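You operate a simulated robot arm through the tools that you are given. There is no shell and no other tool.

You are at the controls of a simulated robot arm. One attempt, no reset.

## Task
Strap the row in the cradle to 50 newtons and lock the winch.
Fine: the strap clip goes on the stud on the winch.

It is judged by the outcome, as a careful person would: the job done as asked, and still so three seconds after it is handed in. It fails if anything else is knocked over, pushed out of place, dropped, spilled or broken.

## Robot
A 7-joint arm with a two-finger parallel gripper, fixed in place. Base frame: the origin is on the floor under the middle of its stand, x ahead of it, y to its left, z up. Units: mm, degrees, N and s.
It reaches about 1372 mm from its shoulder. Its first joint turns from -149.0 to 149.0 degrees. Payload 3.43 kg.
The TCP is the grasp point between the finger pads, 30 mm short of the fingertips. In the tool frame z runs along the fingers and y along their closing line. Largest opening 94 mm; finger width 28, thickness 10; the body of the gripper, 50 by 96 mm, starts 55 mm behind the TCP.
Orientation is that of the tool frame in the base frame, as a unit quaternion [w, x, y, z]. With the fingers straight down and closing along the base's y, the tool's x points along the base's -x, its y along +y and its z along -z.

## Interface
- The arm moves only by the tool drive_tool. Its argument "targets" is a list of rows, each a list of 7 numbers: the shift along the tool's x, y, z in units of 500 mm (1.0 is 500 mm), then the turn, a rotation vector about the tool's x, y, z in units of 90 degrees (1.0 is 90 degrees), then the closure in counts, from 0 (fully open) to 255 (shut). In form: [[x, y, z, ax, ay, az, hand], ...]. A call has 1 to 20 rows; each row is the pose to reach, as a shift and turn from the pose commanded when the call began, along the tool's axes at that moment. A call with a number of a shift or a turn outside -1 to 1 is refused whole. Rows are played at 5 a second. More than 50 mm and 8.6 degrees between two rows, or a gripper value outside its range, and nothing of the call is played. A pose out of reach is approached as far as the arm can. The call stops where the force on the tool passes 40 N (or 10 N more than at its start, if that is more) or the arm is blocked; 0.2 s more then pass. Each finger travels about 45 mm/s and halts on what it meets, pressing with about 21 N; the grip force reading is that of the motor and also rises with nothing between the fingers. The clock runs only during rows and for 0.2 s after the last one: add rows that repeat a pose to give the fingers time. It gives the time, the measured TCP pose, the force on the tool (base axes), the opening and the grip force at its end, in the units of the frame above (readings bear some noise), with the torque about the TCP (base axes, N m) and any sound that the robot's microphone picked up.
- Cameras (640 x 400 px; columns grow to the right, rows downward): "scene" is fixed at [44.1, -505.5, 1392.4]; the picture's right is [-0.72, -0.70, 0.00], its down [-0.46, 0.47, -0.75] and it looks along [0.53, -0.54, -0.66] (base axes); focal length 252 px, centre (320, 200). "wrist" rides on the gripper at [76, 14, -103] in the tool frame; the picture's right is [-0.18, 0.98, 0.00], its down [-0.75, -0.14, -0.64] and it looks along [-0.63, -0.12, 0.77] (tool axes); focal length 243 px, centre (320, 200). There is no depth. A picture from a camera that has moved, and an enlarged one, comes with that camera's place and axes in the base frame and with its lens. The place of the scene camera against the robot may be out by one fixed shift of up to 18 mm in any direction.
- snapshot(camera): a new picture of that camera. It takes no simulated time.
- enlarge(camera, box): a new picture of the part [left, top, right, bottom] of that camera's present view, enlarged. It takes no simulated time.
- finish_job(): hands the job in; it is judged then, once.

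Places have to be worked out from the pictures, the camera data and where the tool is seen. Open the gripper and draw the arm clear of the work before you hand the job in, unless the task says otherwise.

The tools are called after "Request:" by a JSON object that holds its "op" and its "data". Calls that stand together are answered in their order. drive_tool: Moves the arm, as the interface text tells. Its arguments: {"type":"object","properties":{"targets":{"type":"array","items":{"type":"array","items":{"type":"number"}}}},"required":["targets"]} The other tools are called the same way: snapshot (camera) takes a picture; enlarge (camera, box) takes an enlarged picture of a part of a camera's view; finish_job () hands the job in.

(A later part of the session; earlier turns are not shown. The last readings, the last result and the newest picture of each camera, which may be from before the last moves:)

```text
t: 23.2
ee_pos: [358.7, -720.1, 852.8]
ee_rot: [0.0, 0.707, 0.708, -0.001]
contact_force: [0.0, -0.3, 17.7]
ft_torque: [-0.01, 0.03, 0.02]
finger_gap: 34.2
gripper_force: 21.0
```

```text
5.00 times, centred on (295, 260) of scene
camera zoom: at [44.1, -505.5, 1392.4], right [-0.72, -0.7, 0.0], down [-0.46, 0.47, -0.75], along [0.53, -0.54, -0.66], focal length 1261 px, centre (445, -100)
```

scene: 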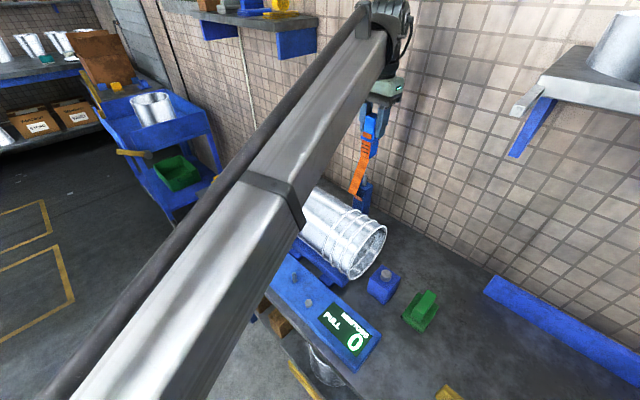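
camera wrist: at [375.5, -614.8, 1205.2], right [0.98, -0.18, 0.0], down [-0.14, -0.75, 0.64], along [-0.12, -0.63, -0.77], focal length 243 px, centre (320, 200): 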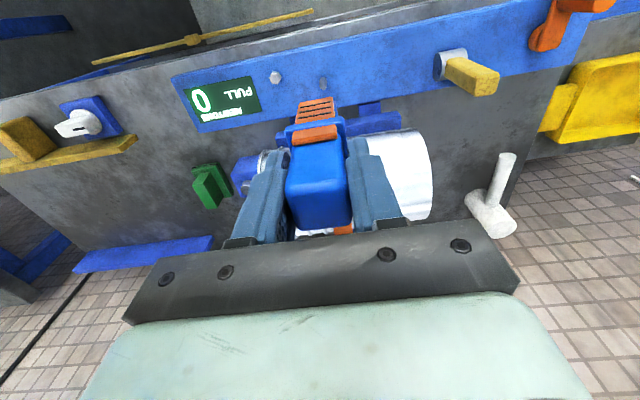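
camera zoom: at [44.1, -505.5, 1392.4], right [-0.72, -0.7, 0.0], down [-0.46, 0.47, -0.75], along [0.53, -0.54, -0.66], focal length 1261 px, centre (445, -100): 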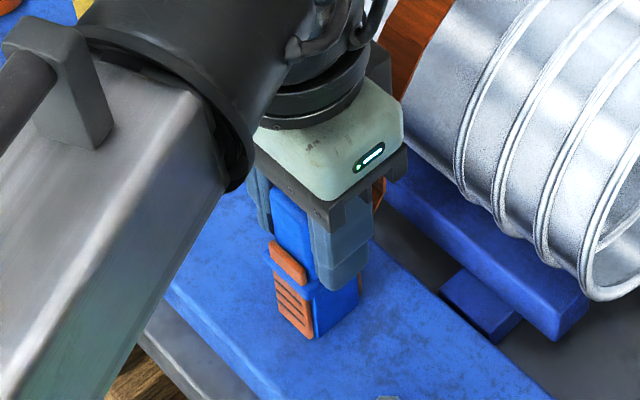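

It's seated on the panel (17.7 N up). I ease off the pressure a little and open the gripper.

Request:
{"op": "drive_tool", "data": {"targets": [[0, 0, -0.004, 0, 0, 0, 255], [0, 0, -0.004, 0, 0, 0, 0], [0, 0, -0.004, 0, 0, 0, 0], [0, 0, -0.004, 0, 0, 0, 0], [0, 0, -0.004, 0, 0, 0, 0], [0, 0, -0.004, 0, 0, 0, 0], [0, 0, -0.004, 0, 0, 0, 0]]}}

Request:
{"op": "snapshot", "data": {"camera": "wrist"}}

Request:
{"op": "snapshot", "data": {"camera": "scene"}}

```text
t: 24.8
ee_pos: [358.8, -721.6, 854.1]
ee_rot: [0.0, 0.707, 0.707, -0.001]
contact_force: [-0.2, -0.2, 0.2]
ft_torque: [-0.03, -0.01, 0.0]
finger_gap: 94.0
gripper_force: 0.1
```

```text
taken
camera wrist: at [374.4, -644.7, 957.8], right [0.98, -0.18, 0.0], down [-0.14, -0.75, 0.64], along [-0.12, -0.63, -0.77], focal length 243 px, centre (320, 200)
```

wrist: 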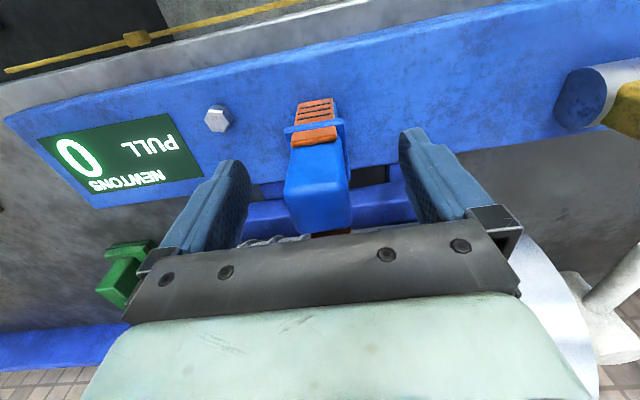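

```text
taken
```

scene: 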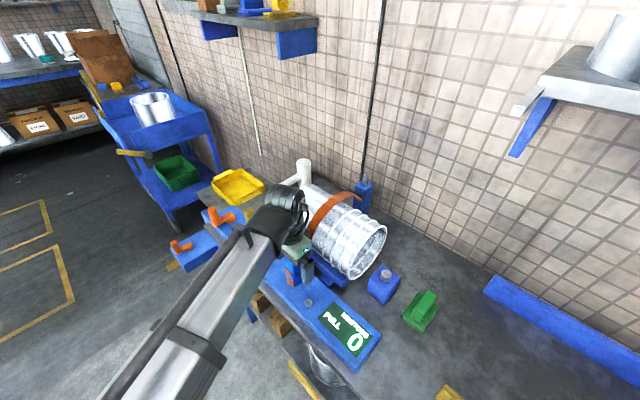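

The gripper is open and the clip stands on the stud. I rise straight up and check it stays.

Request:
{"op": "drive_tool", "data": {"targets": [[0, 0, -0.04, 0, 0, 0, 0], [0, 0, -0.1, 0, 0, 0, 0], [0, 0, -0.18, 0, 0, 0, 0], [0, 0, -0.26, 0, 0, 0, 0], [0, 0, -0.34, 0, 0, 0, 0], [0, 0, -0.42, 0, 0, 0, 0], [0, 0, -0.46, 0, 0, 0, 0], [0, 0, -0.46, 0, 0, 0, 0]]}}

Request:
{"op": "snapshot", "data": {"camera": "wrist"}}

Request:
{"op": "snapshot", "data": {"camera": "scene"}}

```text
t: 26.6
ee_pos: [360.4, -720.2, 1088.2]
ee_rot: [0.0, 0.707, 0.707, -0.001]
contact_force: [0.1, -0.6, -0.9]
ft_torque: [0.02, 0.03, 0.0]
finger_gap: 93.9
gripper_force: 0.1
```

```text
taken
camera wrist: at [375.6, -644.8, 1190.3], right [0.98, -0.18, 0.0], down [-0.14, -0.75, 0.64], along [-0.12, -0.63, -0.77], focal length 243 px, centre (320, 200)
```

wrist: 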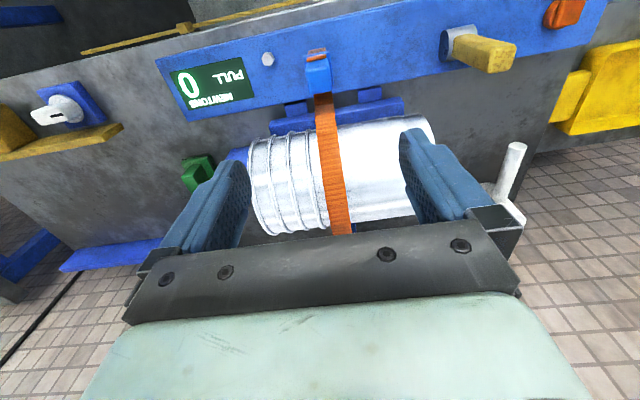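

```text
taken
```

scene: 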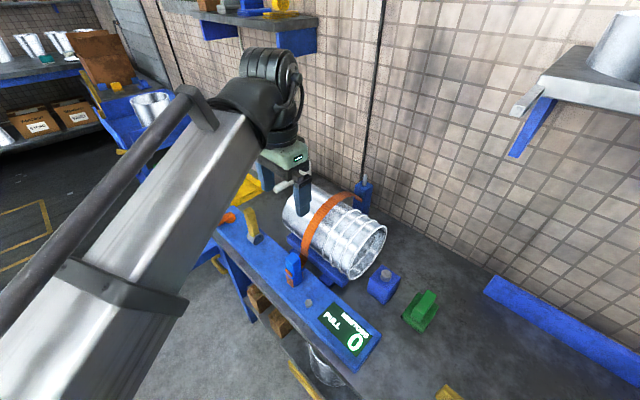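

The clip stays on the stud, the strap crosses the pails, and the display reads 0. Next I move to look at the crank and the yellow lever.

Request:
{"op": "drive_tool", "data": {"targets": [[0.01, 0.08, 0, 0, 0, 0, 0], [0.02, 0.16, 0, 0, 0, 0, 0], [0.03, 0.24, 0, 0, 0, 0, 0], [0.04, 0.32, 0, 0, 0, 0, 0], [0.05, 0.4, 0, 0, 0, 0, 0], [0.06, 0.48, 0, 0, 0, 0, 0], [0.07, 0.54, 0, 0, 0, 0, 0], [0.07, 0.54, 0, 0, 0, 0, 0]]}}

Request:
{"op": "snapshot", "data": {"camera": "wrist"}}

Request:
{"op": "enlarge", "data": {"camera": "scene", "box": [160, 190, 380, 380]}}

```text
t: 28.4
ee_pos: [627.7, -683.7, 1084.6]
ee_rot: [-0.001, 0.707, 0.707, 0.0]
contact_force: [-0.1, 0.9, -1.1]
ft_torque: [0.0, 0.01, -0.01]
finger_gap: 94.0
gripper_force: 0.0
```

```text
taken
camera wrist: at [643.3, -608.5, 1187.7], right [0.98, -0.18, 0.0], down [-0.14, -0.75, 0.64], along [-0.12, -0.63, -0.77], focal length 243 px, centre (320, 200)
```

wrist: 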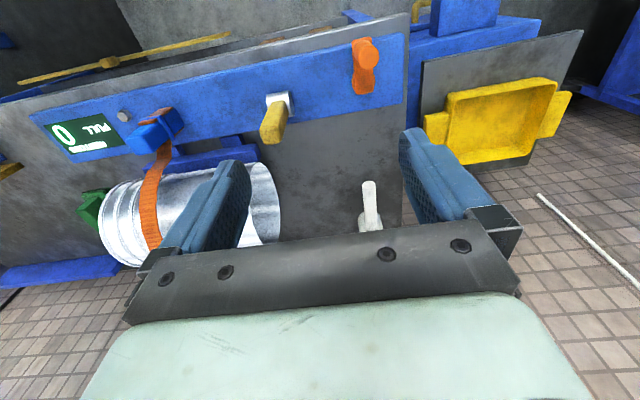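

```text
2.11 times, centred on (270, 285) of scene
camera zoom: at [44.1, -505.5, 1392.4], right [-0.72, -0.7, 0.0], down [-0.46, 0.47, -0.75], along [0.53, -0.54, -0.66], focal length 531 px, centre (425, 21)
```

zoom: 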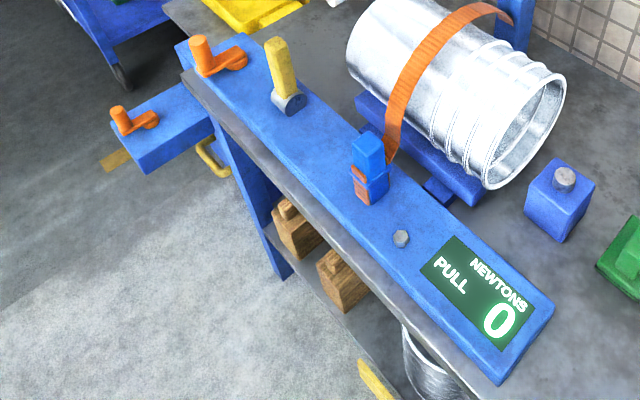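

Request:
{"op": "enlarge", "data": {"camera": "wrist", "box": [240, 20, 420, 160]}}

Request:
{"op": "enlarge", "data": {"camera": "scene", "box": [190, 190, 280, 260]}}

```text
2.86 times, centred on (330, 90) of wrist
camera zoom: at [643.3, -608.5, 1187.7], right [0.98, -0.18, 0.0], down [-0.14, -0.75, 0.64], along [-0.12, -0.63, -0.77], focal length 693 px, centre (291, 514)
```

zoom: 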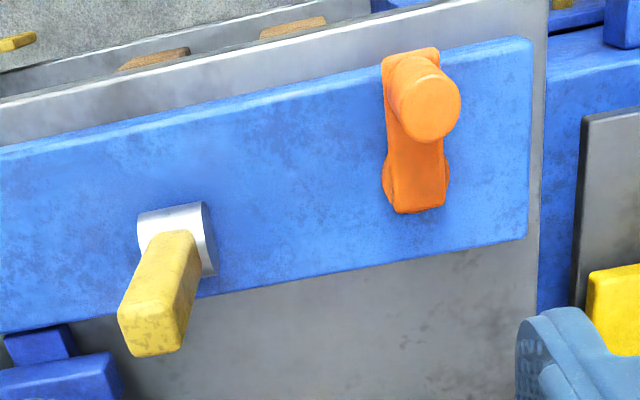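

```text
5.71 times, centred on (235, 225) of scene
camera zoom: at [44.1, -505.5, 1392.4], right [-0.72, -0.7, 0.0], down [-0.46, 0.47, -0.75], along [0.53, -0.54, -0.66], focal length 1441 px, centre (806, 57)
```

zoom: 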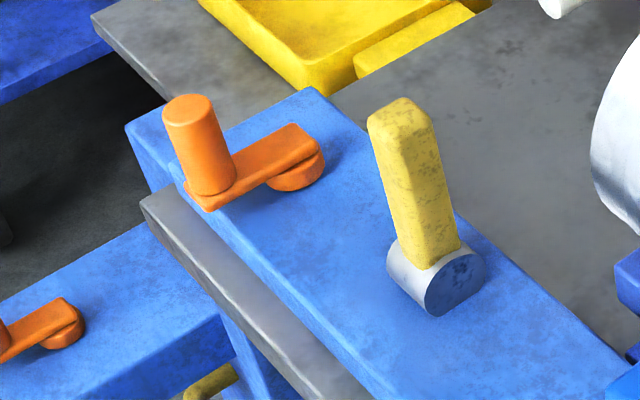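

The crank's hub appears to be at (692, -728) with its knob at about (691, -679, top 845), arm pointing +y; the yellow lever is upright at x≈555. I move above the knob for a closer measurement.

Request:
{"op": "drive_tool", "data": {"targets": [[0.003, 0.04, 0.06, 0, 0, 0, 0], [0.006, 0.08, 0.12, 0, 0, 0, 0], [0.01, 0.126, 0.18, 0, 0, 0, 0], [0.01, 0.126, 0.22, 0, 0, 0, 0], [0.01, 0.126, 0.25, 0, 0, 0, 0], [0.01, 0.126, 0.25, 0, 0, 0, 0]]}}

Request:
{"op": "snapshot", "data": {"camera": "wrist"}}

Request:
{"op": "enlarge", "data": {"camera": "wrist", "box": [240, 20, 400, 160]}}

Request:
{"op": "enlarge", "data": {"camera": "scene", "box": [180, 140, 280, 260]}}

```text
t: 29.8
ee_pos: [692.3, -680.5, 959.6]
ee_rot: [0.0, 0.707, 0.707, -0.001]
contact_force: [0.3, -0.1, -0.5]
ft_torque: [-0.02, -0.03, -0.04]
finger_gap: 93.8
gripper_force: 0.0
```

```text
taken
camera wrist: at [707.7, -603.7, 1062.2], right [0.98, -0.18, 0.0], down [-0.14, -0.75, 0.64], along [-0.12, -0.63, -0.77], focal length 243 px, centre (320, 200)
```

wrist: 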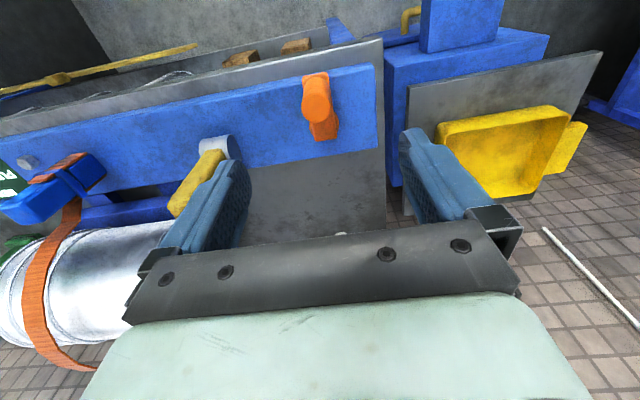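

```text
2.86 times, centred on (320, 90) of wrist
camera zoom: at [707.7, -603.7, 1062.2], right [0.98, -0.18, 0.0], down [-0.14, -0.75, 0.64], along [-0.12, -0.63, -0.77], focal length 693 px, centre (320, 514)
```

zoom: 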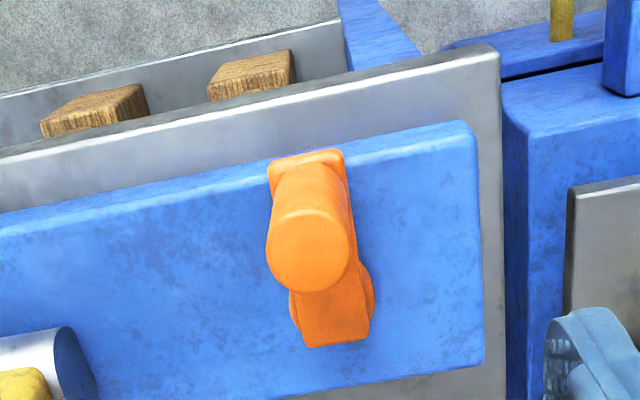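

```text
3.33 times, centred on (230, 200) of scene
camera zoom: at [44.1, -505.5, 1392.4], right [-0.72, -0.7, 0.0], down [-0.46, 0.47, -0.75], along [0.53, -0.54, -0.66], focal length 840 px, centre (620, 200)
```

zoom: 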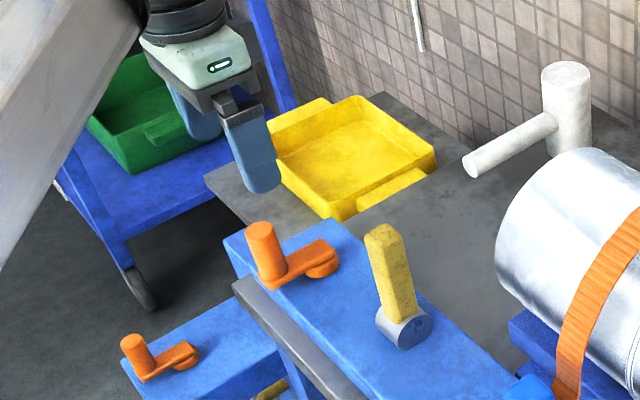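

The knob is about 25 mm in diameter, centred at (690, -677.5) with its top at z≈840; the hub is about 45 mm behind it. I lower the open fingers around it to TCP z≈826.

Request:
{"op": "drive_tool", "data": {"targets": [[0.006, -0.005, 0.08, 0, 0, 0, 0], [0.006, -0.005, 0.16, 0, 0, 0, 0], [0.006, -0.005, 0.22, 0, 0, 0, 0], [0.006, -0.005, 0.25, 0, 0, 0, 0], [0.006, -0.005, 0.267, 0, 0, 0, 0], [0.006, -0.005, 0.267, 0, 0, 0, 0]]}}

Request:
{"op": "snapshot", "data": {"camera": "wrist"}}

Request:
{"op": "enlarge", "data": {"camera": "scene", "box": [180, 160, 280, 260]}}

```text
t: 31.2
ee_pos: [691.3, -676.3, 827.4]
ee_rot: [0.0, 0.707, 0.707, 0.0]
contact_force: [-0.2, 0.2, -0.9]
ft_torque: [0.03, -0.01, 0.0]
finger_gap: 93.8
gripper_force: 0.2
```

```text
taken
camera wrist: at [705.9, -601.1, 930.5], right [0.98, -0.18, 0.0], down [-0.14, -0.75, 0.64], along [-0.12, -0.63, -0.77], focal length 243 px, centre (320, 200)
```

wrist: 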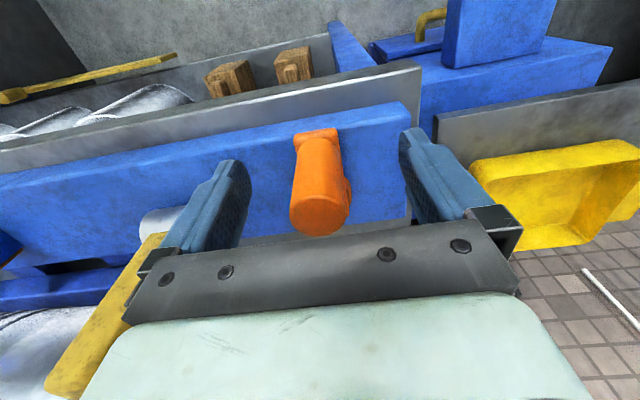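

```text
4.00 times, centred on (230, 210) of scene
camera zoom: at [44.1, -505.5, 1392.4], right [-0.72, -0.7, 0.0], down [-0.46, 0.47, -0.75], along [0.53, -0.54, -0.66], focal length 1008 px, centre (680, 160)
```

zoom: 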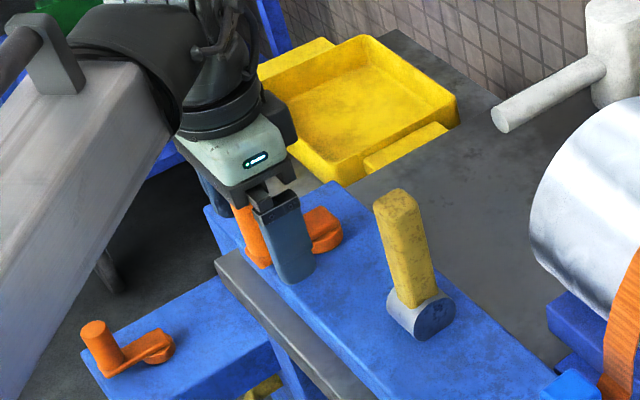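

The fingers straddle the knob cleanly. I close on it.

Request:
{"op": "drive_tool", "data": {"targets": [[0, 0, 0, 0, 0, 0, 255], [0, 0, 0, 0, 0, 0, 255], [0, 0, 0, 0, 0, 0, 255], [0, 0, 0, 0, 0, 0, 255], [0, 0, 0, 0, 0, 0, 255], [0, 0, 0, 0, 0, 0, 255], [0, 0, 0, 0, 0, 0, 255]]}}

Request:
{"op": "snapshot", "data": {"camera": "wrist"}}

Request:
{"op": "enlarge", "data": {"camera": "scene", "box": [300, 280, 400, 380]}}

```text
t: 32.8
ee_pos: [691.6, -676.1, 826.9]
ee_rot: [0.0, 0.707, 0.707, 0.0]
contact_force: [-0.5, 1.2, -0.5]
ft_torque: [0.19, -0.06, -0.06]
finger_gap: 25.5
gripper_force: 45.3
```

```text
taken
camera wrist: at [705.7, -601.0, 930.6], right [0.98, -0.18, 0.0], down [-0.14, -0.75, 0.64], along [-0.12, -0.63, -0.77], focal length 243 px, centre (320, 200)
```

wrist: 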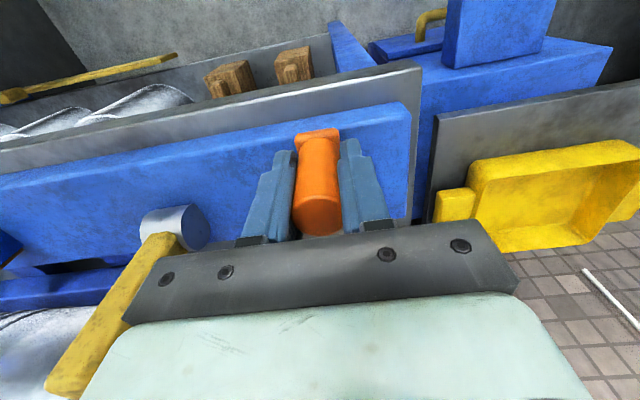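

```text
4.00 times, centred on (350, 330) of scene
camera zoom: at [44.1, -505.5, 1392.4], right [-0.72, -0.7, 0.0], down [-0.46, 0.47, -0.75], along [0.53, -0.54, -0.66], focal length 1008 px, centre (200, -320)
```

zoom: 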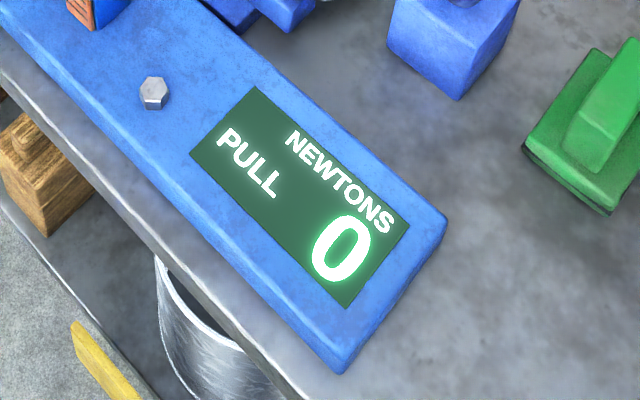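

Gripped at 25.5 mm. I try a small clockwise turn (knob toward +x) of about 30° on a 45 mm radius and watch the force, sound and display.

Request:
{"op": "drive_tool", "data": {"targets": [[-0.00034, 0.0078, 0, 0, 0, 0, 255], [-0.00137, 0.0156, 0, 0, 0, 0, 255], [-0.0031, 0.0233, 0, 0, 0, 0, 255], [-0.00543, 0.0308, 0, 0, 0, 0, 255], [-0.0084, 0.038, 0, 0, 0, 0, 255], [-0.01206, 0.045, 0, 0, 0, 0, 255], [-0.01206, 0.045, 0, 0, 0, 0, 255]]}}

Request:
{"op": "snapshot", "data": {"camera": "wrist"}}

Request:
{"op": "snapshot", "data": {"camera": "scene"}}

```text
t: 34.4
ee_pos: [711.3, -683.0, 826.1]
ee_rot: [0.0, 0.707, 0.707, 0.0]
contact_force: [-15.1, 5.8, 6.5]
ft_torque: [0.09, -0.11, -0.64]
finger_gap: 25.5
gripper_force: 44.9
```

```text
taken
camera wrist: at [727.0, -607.4, 929.8], right [0.98, -0.18, 0.0], down [-0.14, -0.75, 0.64], along [-0.12, -0.63, -0.77], focal length 243 px, centre (320, 200)
```

wrist: 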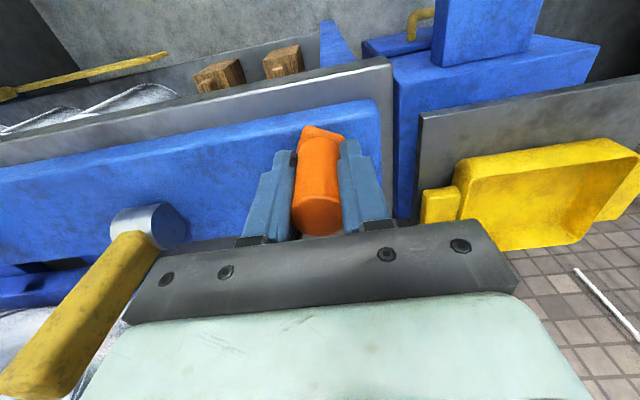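

```text
taken
```

scene: 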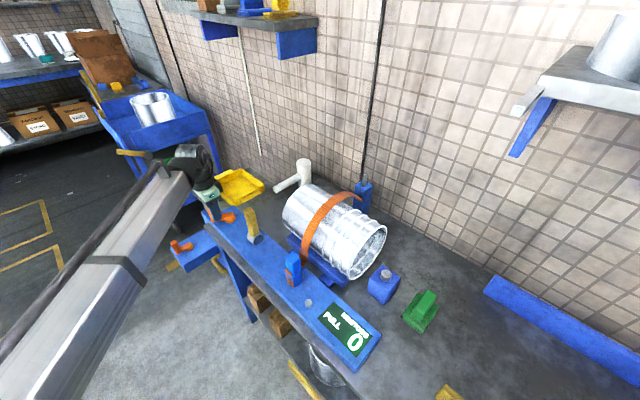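

Request:
{"op": "enlarge", "data": {"camera": "scene", "box": [300, 280, 400, 380]}}

Request:
{"op": "enlarge", "data": {"camera": "wrist", "box": [230, 100, 410, 240]}}

Request:
{"op": "enlarge", "data": {"camera": "scene", "box": [180, 160, 280, 260]}}

```text
4.00 times, centred on (350, 330) of scene
camera zoom: at [44.1, -505.5, 1392.4], right [-0.72, -0.7, 0.0], down [-0.46, 0.47, -0.75], along [0.53, -0.54, -0.66], focal length 1008 px, centre (200, -320)
```

zoom: 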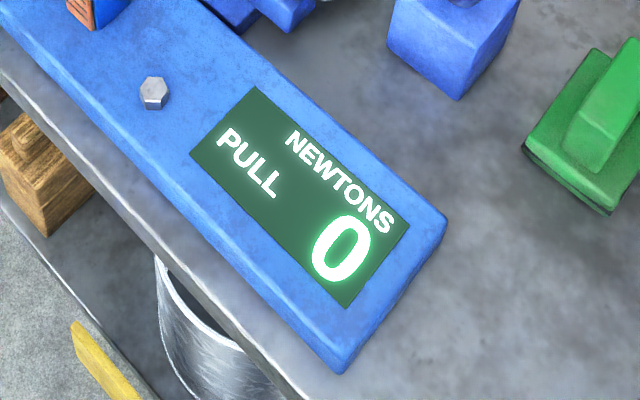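

```text
2.86 times, centred on (320, 170) of wrist
camera zoom: at [727.0, -607.4, 929.8], right [0.98, -0.18, 0.0], down [-0.14, -0.75, 0.64], along [-0.12, -0.63, -0.77], focal length 693 px, centre (320, 286)
```

zoom: 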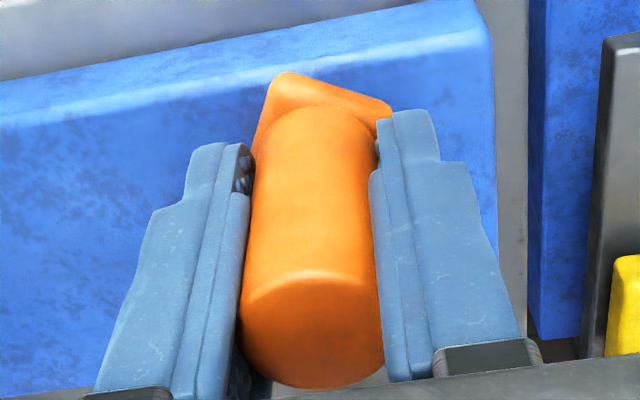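

```text
4.00 times, centred on (230, 210) of scene
camera zoom: at [44.1, -505.5, 1392.4], right [-0.72, -0.7, 0.0], down [-0.46, 0.47, -0.75], along [0.53, -0.54, -0.66], focal length 1008 px, centre (680, 160)
```

zoom: 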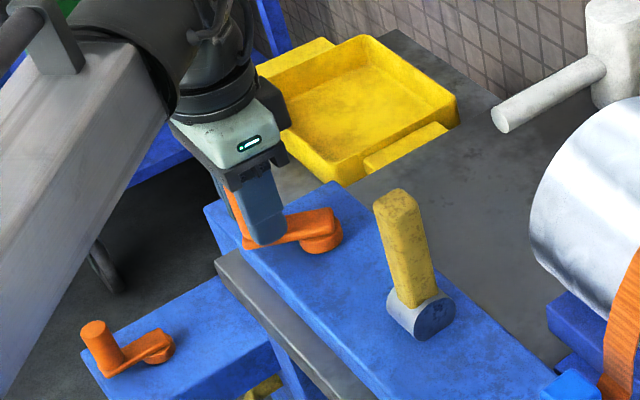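

The crank follows; most of the 15 N seems to be friction torque from the knob turning inside the fixed pads. I continue clockwise, now yawing the tool with the crank so there's no slip.

Request:
{"op": "drive_tool", "data": {"targets": [[-0.007, 0.0104, 0, 0, 0, 0.0889, 255], [-0.0154, 0.0197, 0, 0, 0, 0.1778, 255], [-0.025, 0.0278, 0, 0, 0, 0.2667, 255], [-0.0357, 0.0345, 0, 0, 0, 0.3556, 255], [-0.0472, 0.0396, 0, 0, 0, 0.4444, 255], [-0.0592, 0.043, 0, 0, 0, 0.5333, 255], [-0.0717, 0.0448, 0, 0, 0, 0.6222, 255], [-0.0842, 0.0448, 0, 0, 0, 0.7111, 255], [-0.0967, 0.043, 0, 0, 0, 0.8, 255], [-0.1087, 0.0396, 0, 0, 0, 0.8889, 255], [-0.1202, 0.0345, 0, 0, 0, 0.9778, 255], [-0.1202, 0.0345, 0, 0, 0, 0.9778, 255]]}}

Request:
{"op": "snapshot", "data": {"camera": "wrist"}}

Request:
{"op": "snapshot", "data": {"camera": "scene"}}

Request:
{"op": "enlarge", "data": {"camera": "scene", "box": [300, 280, 400, 380]}}

```text
t: 37.0
ee_pos: [728.3, -741.1, 827.2]
ee_rot: [-0.002, 1.0, 0.016, -0.001]
contact_force: [-31.7, 20.4, -3.3]
ft_torque: [-1.47, -0.32, -0.11]
finger_gap: 25.6
gripper_force: 45.2
```

```text
taken
camera wrist: at [806.6, -753.6, 929.5], right [-0.15, -0.99, 0.0], down [-0.76, 0.11, 0.65], along [-0.64, 0.1, -0.76], focal length 243 px, centre (320, 200)
```

wrist: 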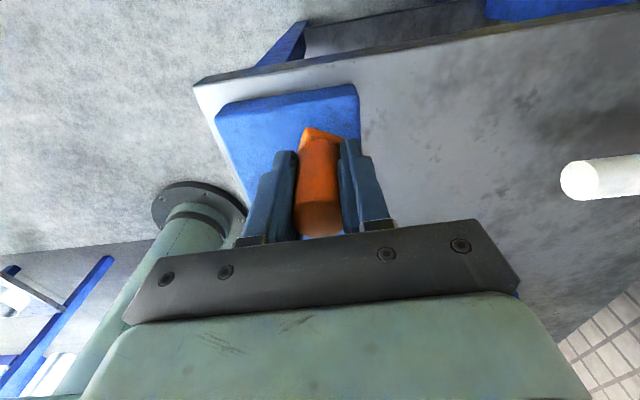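

```text
taken
```

scene: 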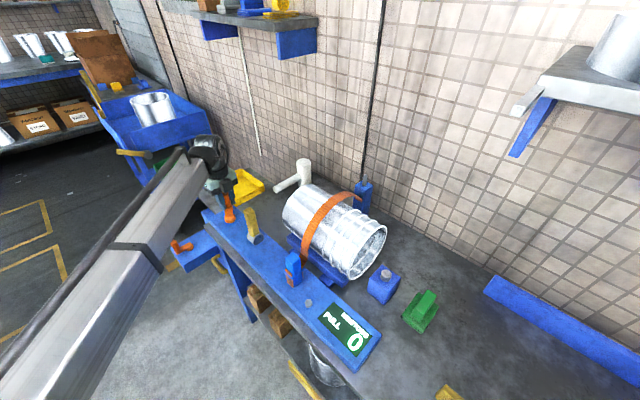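

```text
4.00 times, centred on (350, 330) of scene
camera zoom: at [44.1, -505.5, 1392.4], right [-0.72, -0.7, 0.0], down [-0.46, 0.47, -0.75], along [0.53, -0.54, -0.66], focal length 1008 px, centre (200, -320)
```

zoom: 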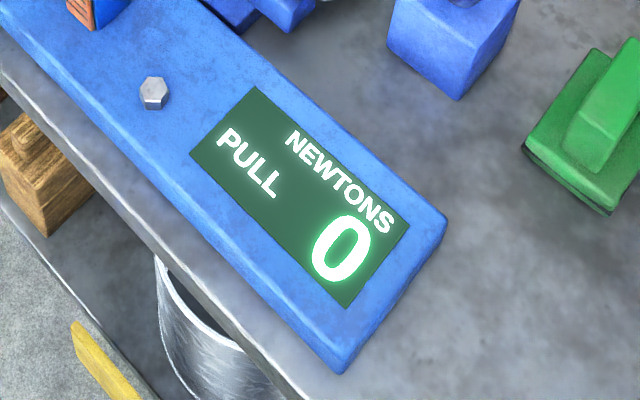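

Display still 0 with about 37 N radial load, so my circle is a bit too large. I check the strap's slack while I'm here.

Request:
{"op": "enlarge", "data": {"camera": "scene", "box": [270, 170, 390, 300]}}

Request:
{"op": "drive_tool", "data": {"targets": [[-0.0054, -0.0027, 0, 0, 0, 0, 255], [-0.0054, -0.0027, 0, 0, 0, 0, 255]]}}

Request:
{"op": "enlarge", "data": {"camera": "scene", "box": [180, 160, 280, 260]}}

```text
3.08 times, centred on (330, 235) of scene
camera zoom: at [44.1, -505.5, 1392.4], right [-0.72, -0.7, 0.0], down [-0.46, 0.47, -0.75], along [0.53, -0.54, -0.66], focal length 776 px, centre (289, 92)
```

zoom: 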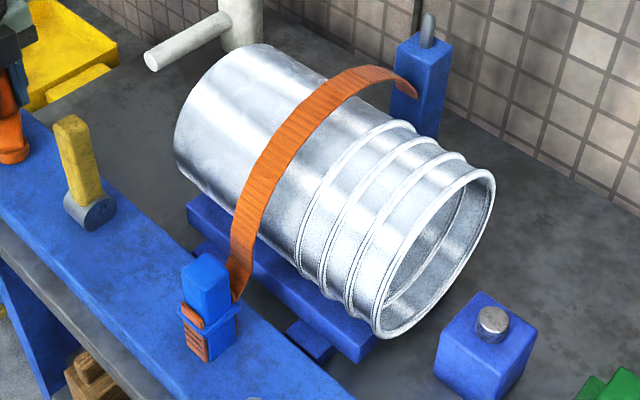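

```text
t: 37.6
ee_pos: [729.3, -741.2, 825.7]
ee_rot: [0.0, 1.0, 0.017, 0.001]
contact_force: [-6.5, 13.9, -3.1]
ft_torque: [-0.43, 1.36, -0.4]
finger_gap: 25.7
gripper_force: 45.0
```

```text
4.00 times, centred on (230, 210) of scene
camera zoom: at [44.1, -505.5, 1392.4], right [-0.72, -0.7, 0.0], down [-0.46, 0.47, -0.75], along [0.53, -0.54, -0.66], focal length 1008 px, centre (680, 160)
```

zoom: 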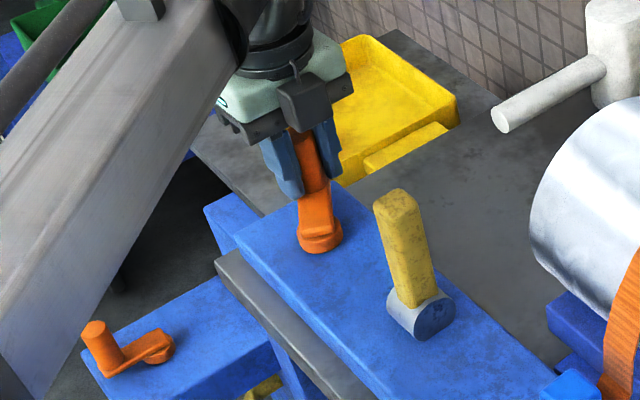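

The strap still shows slack, so I keep turning clockwise with a slightly smaller radius (43.5 mm about (688.5, -721.5)) and watch for tension.

Request:
{"op": "drive_tool", "data": {"targets": [[-0.0082, 0.0093, 0, 0, 0, 0.0889, 255], [-0.016, 0.0186, 0, 0, 0, 0.1778, 255], [-0.025, 0.0267, 0, 0, 0, 0.2667, 255], [-0.0351, 0.0335, 0, 0, 0, 0.3556, 255], [-0.046, 0.0389, 0, 0, 0, 0.4444, 255], [-0.0575, 0.0426, 0, 0, 0, 0.5333, 255], [-0.0695, 0.0448, 0, 0, 0, 0.6222, 255], [-0.0816, 0.0452, 0, 0, 0, 0.7111, 255], [-0.0816, 0.0452, 0, 0, 0, 0.7111, 255]]}}

Request:
{"op": "enlarge", "data": {"camera": "scene", "box": [180, 160, 280, 260]}}

Request:
{"op": "enlarge", "data": {"camera": "scene", "box": [270, 180, 400, 370]}}

```text
t: 39.6
ee_pos: [702.4, -762.7, 826.3]
ee_rot: [0.001, 0.934, -0.358, 0.001]
contact_force: [10.3, 10.9, 10.9]
ft_torque: [-0.13, -0.25, -0.58]
finger_gap: 25.7
gripper_force: 44.9
out of reach, approached as far as the arm can: row 6, 7, 8, 9
```

```text
4.00 times, centred on (230, 210) of scene
camera zoom: at [44.1, -505.5, 1392.4], right [-0.72, -0.7, 0.0], down [-0.46, 0.47, -0.75], along [0.53, -0.54, -0.66], focal length 1008 px, centre (680, 160)
```

zoom: 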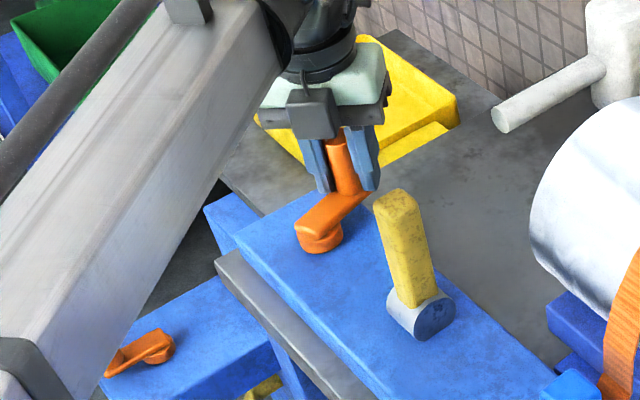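

```text
2.11 times, centred on (335, 275) of scene
camera zoom: at [44.1, -505.5, 1392.4], right [-0.72, -0.7, 0.0], down [-0.46, 0.47, -0.75], along [0.53, -0.54, -0.66], focal length 531 px, centre (288, 42)
```

zoom: 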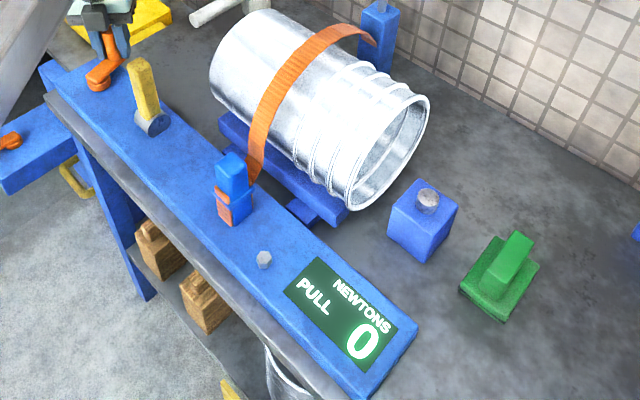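

The tool yaw has hit a joint limit near here and the display is still 0. I take a detailed strap picture to compare slack against other crank positions.

Request:
{"op": "enlarge", "data": {"camera": "scene", "box": [280, 180, 370, 290]}}

Request:
{"op": "snapshot", "data": {"camera": "wrist"}}

```text
3.64 times, centred on (325, 235) of scene
camera zoom: at [44.1, -505.5, 1392.4], right [-0.72, -0.7, 0.0], down [-0.46, 0.47, -0.75], along [0.53, -0.54, -0.66], focal length 917 px, centre (302, 73)
```

zoom: 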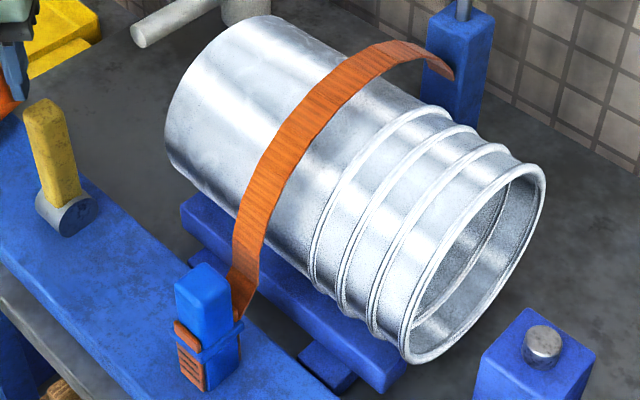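

```text
taken
camera wrist: at [750.1, -824.8, 929.9], right [-0.79, -0.61, 0.0], down [-0.47, 0.61, 0.64], along [-0.39, 0.51, -0.77], focal length 243 px, centre (320, 200)
```

wrist: 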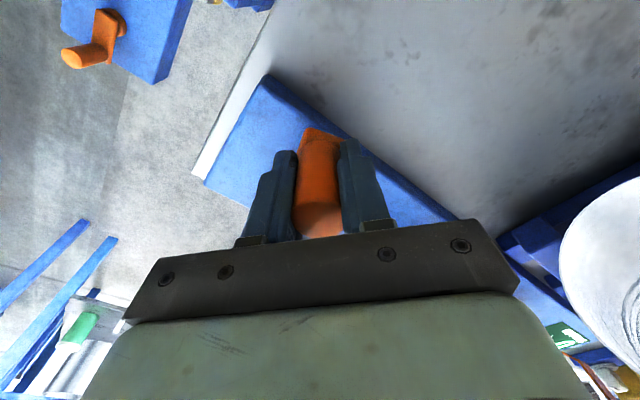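

Request:
{"op": "enlarge", "data": {"camera": "scene", "box": [160, 190, 380, 380]}}

```text
2.11 times, centred on (270, 285) of scene
camera zoom: at [44.1, -505.5, 1392.4], right [-0.72, -0.7, 0.0], down [-0.46, 0.47, -0.75], along [0.53, -0.54, -0.66], focal length 531 px, centre (425, 21)
```

zoom: 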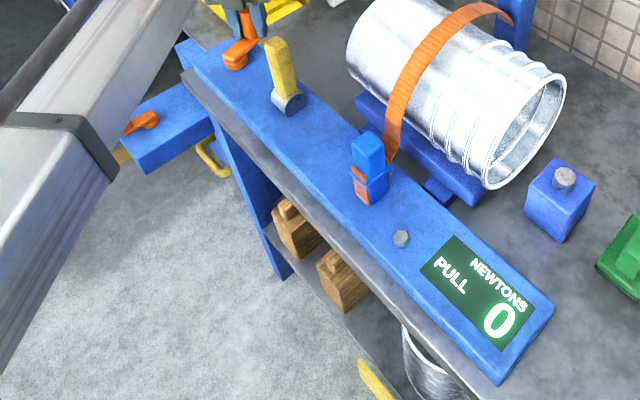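

No visible change in slack yet. I'll release the knob, raise clear, and see whether the crank holds its position, then switch to pushing the knob round with closed fingers, which needs no yaw.

Request:
{"op": "drive_tool", "data": {"targets": [[0, 0, 0, 0, 0, 0, 0], [0, 0, 0, 0, 0, 0, 0], [0, 0, 0, 0, 0, 0, 0], [0, 0, 0, 0, 0, 0, 0], [0, 0, 0, 0, 0, 0, 0], [0, 0, -0.04, 0, 0, 0, 0], [0, 0, -0.1, 0, 0, 0, 0], [0, 0, -0.17, 0, 0, 0, 0], [0, 0, -0.17, 0, 0, 0, 0]]}}

Request:
{"op": "snapshot", "data": {"camera": "wrist"}}

Request:
{"op": "enlarge", "data": {"camera": "scene", "box": [180, 160, 280, 260]}}

```text
t: 41.6
ee_pos: [701.2, -763.1, 909.2]
ee_rot: [0.0, 0.934, -0.358, -0.001]
contact_force: [-0.3, -1.0, 0.4]
ft_torque: [0.03, 0.02, 0.0]
finger_gap: 94.3
gripper_force: 0.1
```

```text
taken
camera wrist: at [749.1, -826.3, 1013.4], right [-0.79, -0.61, 0.0], down [-0.47, 0.61, 0.64], along [-0.39, 0.51, -0.77], focal length 243 px, centre (320, 200)
```

wrist: 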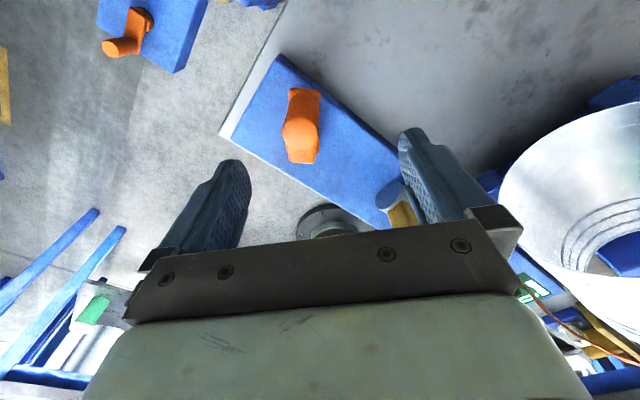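

```text
4.00 times, centred on (230, 210) of scene
camera zoom: at [44.1, -505.5, 1392.4], right [-0.72, -0.7, 0.0], down [-0.46, 0.47, -0.75], along [0.53, -0.54, -0.66], focal length 1008 px, centre (680, 160)
```

zoom: 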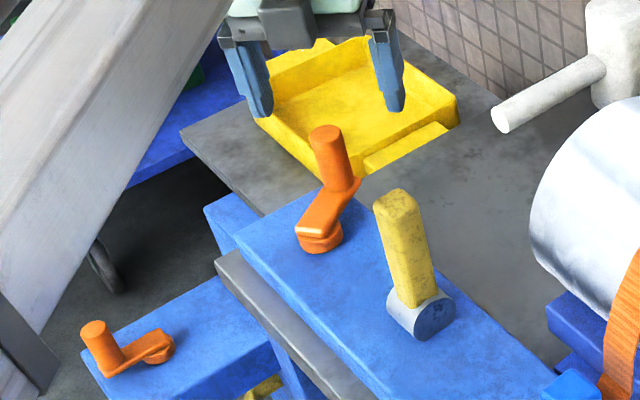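

The crank holds where I left it. I zoom in to measure the knob and hub positions precisely.

Request:
{"op": "enlarge", "data": {"camera": "wrist", "box": [240, 60, 400, 200]}}

Request:
{"op": "enlarge", "data": {"camera": "scene", "box": [200, 190, 260, 260]}}

```text
2.86 times, centred on (320, 130) of wrist
camera zoom: at [749.1, -826.3, 1013.4], right [-0.79, -0.61, 0.0], down [-0.47, 0.61, 0.64], along [-0.39, 0.51, -0.77], focal length 693 px, centre (320, 400)
```

zoom: 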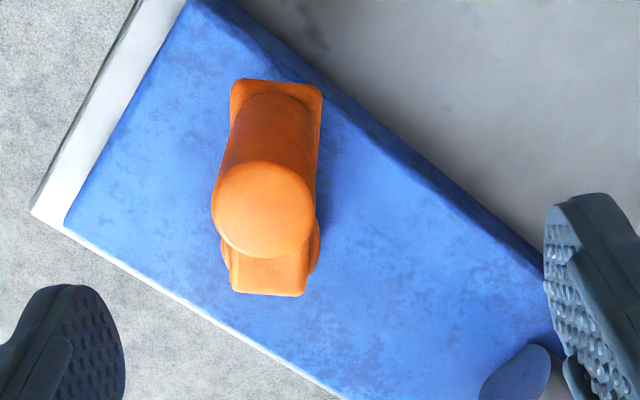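

```text
5.71 times, centred on (230, 225) of scene
camera zoom: at [44.1, -505.5, 1392.4], right [-0.72, -0.7, 0.0], down [-0.46, 0.47, -0.75], along [0.53, -0.54, -0.66], focal length 1441 px, centre (834, 57)
```

zoom: 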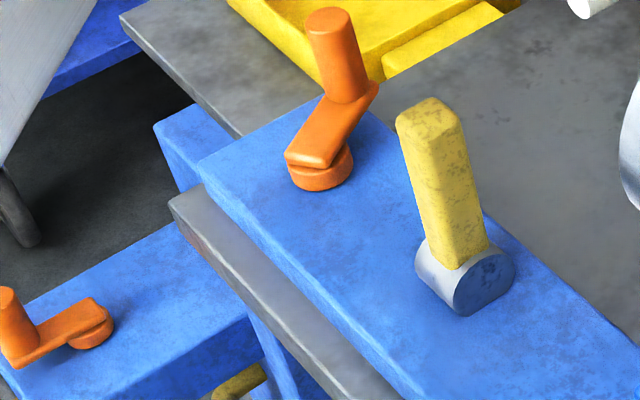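

On release the knob settled back to about θ≈147° (clockwise from +y), so there is some back-torque when turning clockwise. I turn the tool back to face +x, close the fingers, and move behind the knob to push it clockwise.

Request:
{"op": "drive_tool", "data": {"targets": [[-0.0003, -0.016, 0, 0, 0, -0.078, 255], [-0.0006, -0.032, 0, 0, 0, -0.156, 255], [-0.0008, -0.048, 0, 0, 0, -0.234, 255], [-0.001, -0.064, 0, 0, 0, -0.311, 255], [-0.0013, -0.08, 0, 0, 0, -0.389, 255], [-0.0016, -0.096, 0, 0, 0, -0.467, 255], [-0.0016, -0.096, 0, 0, 0, -0.467, 255], [-0.0016, -0.096, 0, 0, 0, -0.467, 255], [-0.0016, -0.096, 0, 0, 0, -0.467, 255]]}}

Request:
{"op": "snapshot", "data": {"camera": "wrist"}}

Request:
{"op": "enlarge", "data": {"camera": "scene", "box": [180, 160, 280, 260]}}

```text
t: 43.6
ee_pos: [733.2, -728.4, 910.9]
ee_rot: [0.0, 1.0, 0.001, 0.0]
contact_force: [0.5, -0.5, 0.1]
ft_torque: [-0.08, -0.02, 0.0]
finger_gap: 0.0
gripper_force: 21.1
```

```text
taken
camera wrist: at [810.7, -743.8, 1013.8], right [-0.18, -0.98, 0.0], down [-0.75, 0.14, 0.64], along [-0.63, 0.12, -0.77], focal length 243 px, centre (320, 200)
```

wrist: 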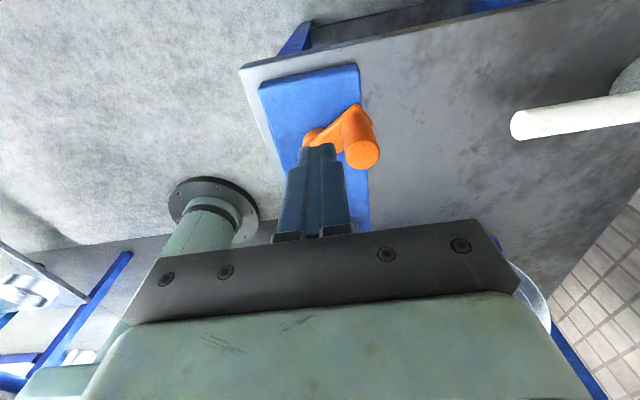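

```text
4.00 times, centred on (230, 210) of scene
camera zoom: at [44.1, -505.5, 1392.4], right [-0.72, -0.7, 0.0], down [-0.46, 0.47, -0.75], along [0.53, -0.54, -0.66], focal length 1008 px, centre (680, 160)
```

zoom: 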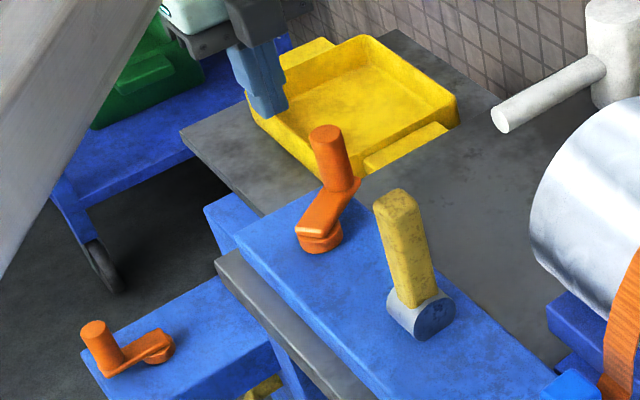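

Fingers are closed and clear of the knob. I lower beside it and push it clockwise around the circle, watching the force.

Request:
{"op": "drive_tool", "data": {"targets": [[0, 0, 0.08, 0, 0, 0, 255], [0, 0, 0.164, 0, 0, 0, 255], [-0.0066, 0.0156, 0.164, 0, 0, 0, 255], [-0.013, 0.0292, 0.164, 0, 0, 0, 255], [-0.0216, 0.0414, 0.164, 0, 0, 0, 255], [-0.0322, 0.052, 0.164, 0, 0, 0, 255], [-0.0444, 0.0606, 0.164, 0, 0, 0, 255], [-0.058, 0.067, 0.164, 0, 0, 0, 255], [-0.0724, 0.0708, 0.164, 0, 0, 0, 255], [-0.0874, 0.0722, 0.164, 0, 0, 0, 255], [-0.0874, 0.0722, 0.164, 0, 0, 0, 255]]}}

Request:
{"op": "enlarge", "data": {"camera": "scene", "box": [180, 160, 280, 260]}}

Request:
{"op": "enlarge", "data": {"camera": "scene", "box": [270, 180, 400, 370]}}

Request:
{"op": "snapshot", "data": {"camera": "wrist"}}

```text
t: 46.0
ee_pos: [691.6, -764.2, 828.1]
ee_rot: [0.0, 1.0, 0.0, 0.0]
contact_force: [1.0, 1.1, 0.5]
ft_torque: [-0.01, -0.02, 0.0]
finger_gap: 0.0
gripper_force: 21.3
```

```text
4.00 times, centred on (230, 210) of scene
camera zoom: at [44.1, -505.5, 1392.4], right [-0.72, -0.7, 0.0], down [-0.46, 0.47, -0.75], along [0.53, -0.54, -0.66], focal length 1008 px, centre (680, 160)
```

zoom: 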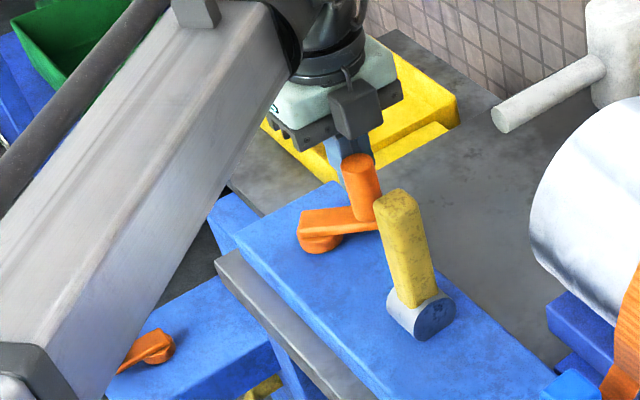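

```text
2.11 times, centred on (335, 275) of scene
camera zoom: at [44.1, -505.5, 1392.4], right [-0.72, -0.7, 0.0], down [-0.46, 0.47, -0.75], along [0.53, -0.54, -0.66], focal length 531 px, centre (288, 42)
```

zoom: 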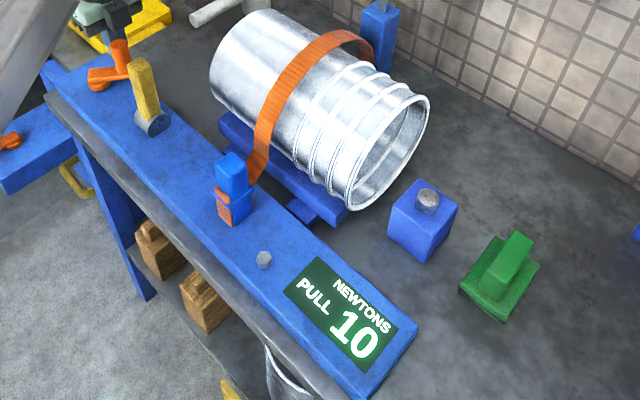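

```text
taken
camera wrist: at [768.1, -779.0, 931.3], right [-0.18, -0.98, 0.0], down [-0.75, 0.14, 0.64], along [-0.63, 0.12, -0.77], focal length 243 px, centre (320, 200)
```

wrist: 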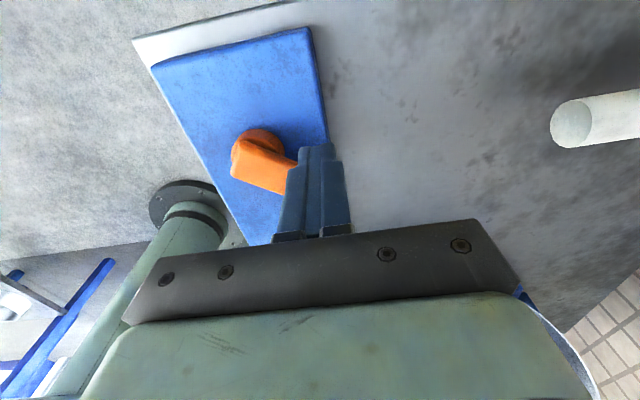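

The display now reads 10 N, so clockwise tightens, and the crank holds with almost no push needed. I continue by another ~20° and read again.

Request:
{"op": "drive_tool", "data": {"targets": [[-0.0075, -0.0004, 0, 0, 0, 0, 255], [-0.015, -0.0014, 0, 0, 0, 0, 255], [-0.0222, -0.003, 0, 0, 0, 0, 255], [-0.0294, -0.0052, 0, 0, 0, 0, 255], [-0.0294, -0.0052, 0, 0, 0, 0, 255]]}}

Request:
{"op": "enlarge", "data": {"camera": "scene", "box": [180, 160, 280, 260]}}

Request:
{"op": "enlarge", "data": {"camera": "scene", "box": [270, 180, 400, 370]}}

```text
t: 47.2
ee_pos: [674.5, -762.4, 828.4]
ee_rot: [0.0, 1.0, 0.001, 0.0]
contact_force: [0.6, 0.4, -0.4]
ft_torque: [0.02, -0.01, 0.01]
finger_gap: 0.2
gripper_force: 20.6
```

```text
4.00 times, centred on (230, 210) of scene
camera zoom: at [44.1, -505.5, 1392.4], right [-0.72, -0.7, 0.0], down [-0.46, 0.47, -0.75], along [0.53, -0.54, -0.66], focal length 1008 px, centre (680, 160)
```

zoom: 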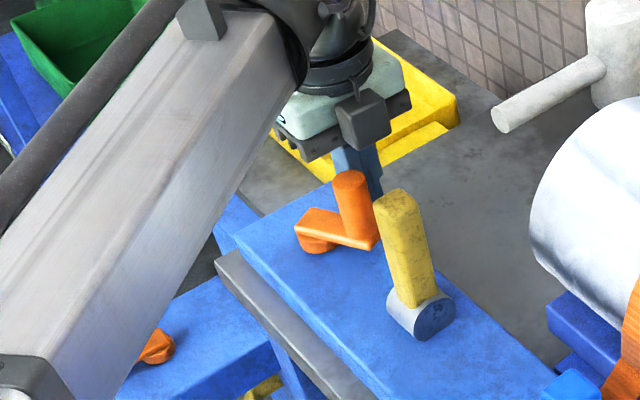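

```text
2.11 times, centred on (335, 275) of scene
camera zoom: at [44.1, -505.5, 1392.4], right [-0.72, -0.7, 0.0], down [-0.46, 0.47, -0.75], along [0.53, -0.54, -0.66], focal length 531 px, centre (288, 42)
```

zoom: 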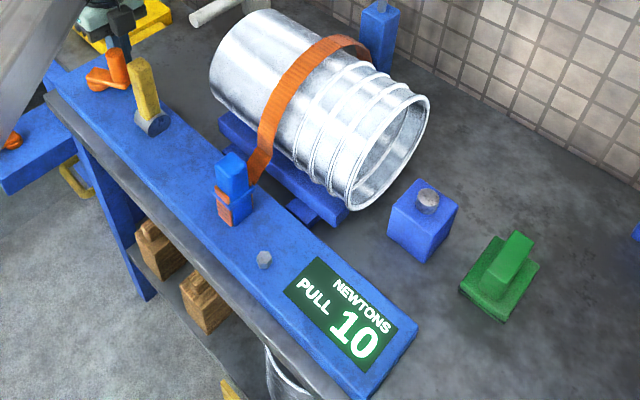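

The knob advanced ~20° but the reading stays at 10, so it may step. I continue another 20°.

Request:
{"op": "drive_tool", "data": {"targets": [[-0.007, -0.0028, 0, 0, 0, 0, 255], [-0.0136, -0.0064, 0, 0, 0, 0, 255], [-0.02, -0.0104, 0, 0, 0, 0, 255], [-0.0258, -0.015, 0, 0, 0, 0, 255], [-0.0258, -0.015, 0, 0, 0, 0, 255]]}}

Request:
{"op": "enlarge", "data": {"camera": "scene", "box": [180, 160, 280, 260]}}

Request:
{"op": "enlarge", "data": {"camera": "scene", "box": [270, 180, 400, 370]}}

```text
t: 48.4
ee_pos: [661.8, -754.4, 829.6]
ee_rot: [0.0, 1.0, 0.001, 0.0]
contact_force: [-0.6, 1.0, -0.3]
ft_torque: [0.01, -0.02, -0.01]
finger_gap: 0.1
gripper_force: 21.4
```

```text
4.00 times, centred on (230, 210) of scene
camera zoom: at [44.1, -505.5, 1392.4], right [-0.72, -0.7, 0.0], down [-0.46, 0.47, -0.75], along [0.53, -0.54, -0.66], focal length 1008 px, centre (680, 160)
```

zoom: 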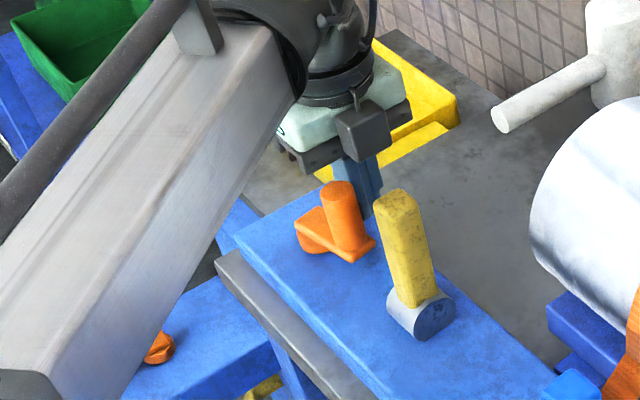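

```text
2.11 times, centred on (335, 275) of scene
camera zoom: at [44.1, -505.5, 1392.4], right [-0.72, -0.7, 0.0], down [-0.46, 0.47, -0.75], along [0.53, -0.54, -0.66], focal length 531 px, centre (288, 42)
```

zoom: 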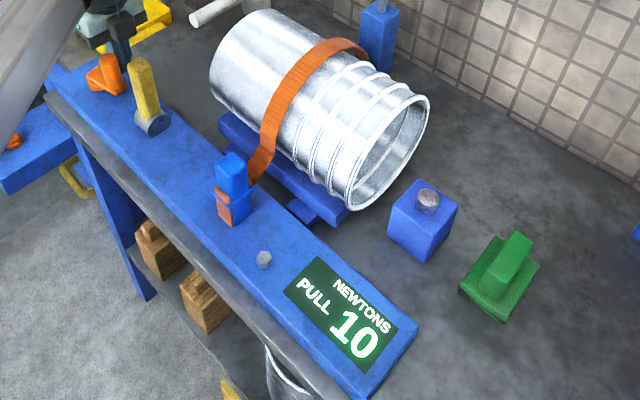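

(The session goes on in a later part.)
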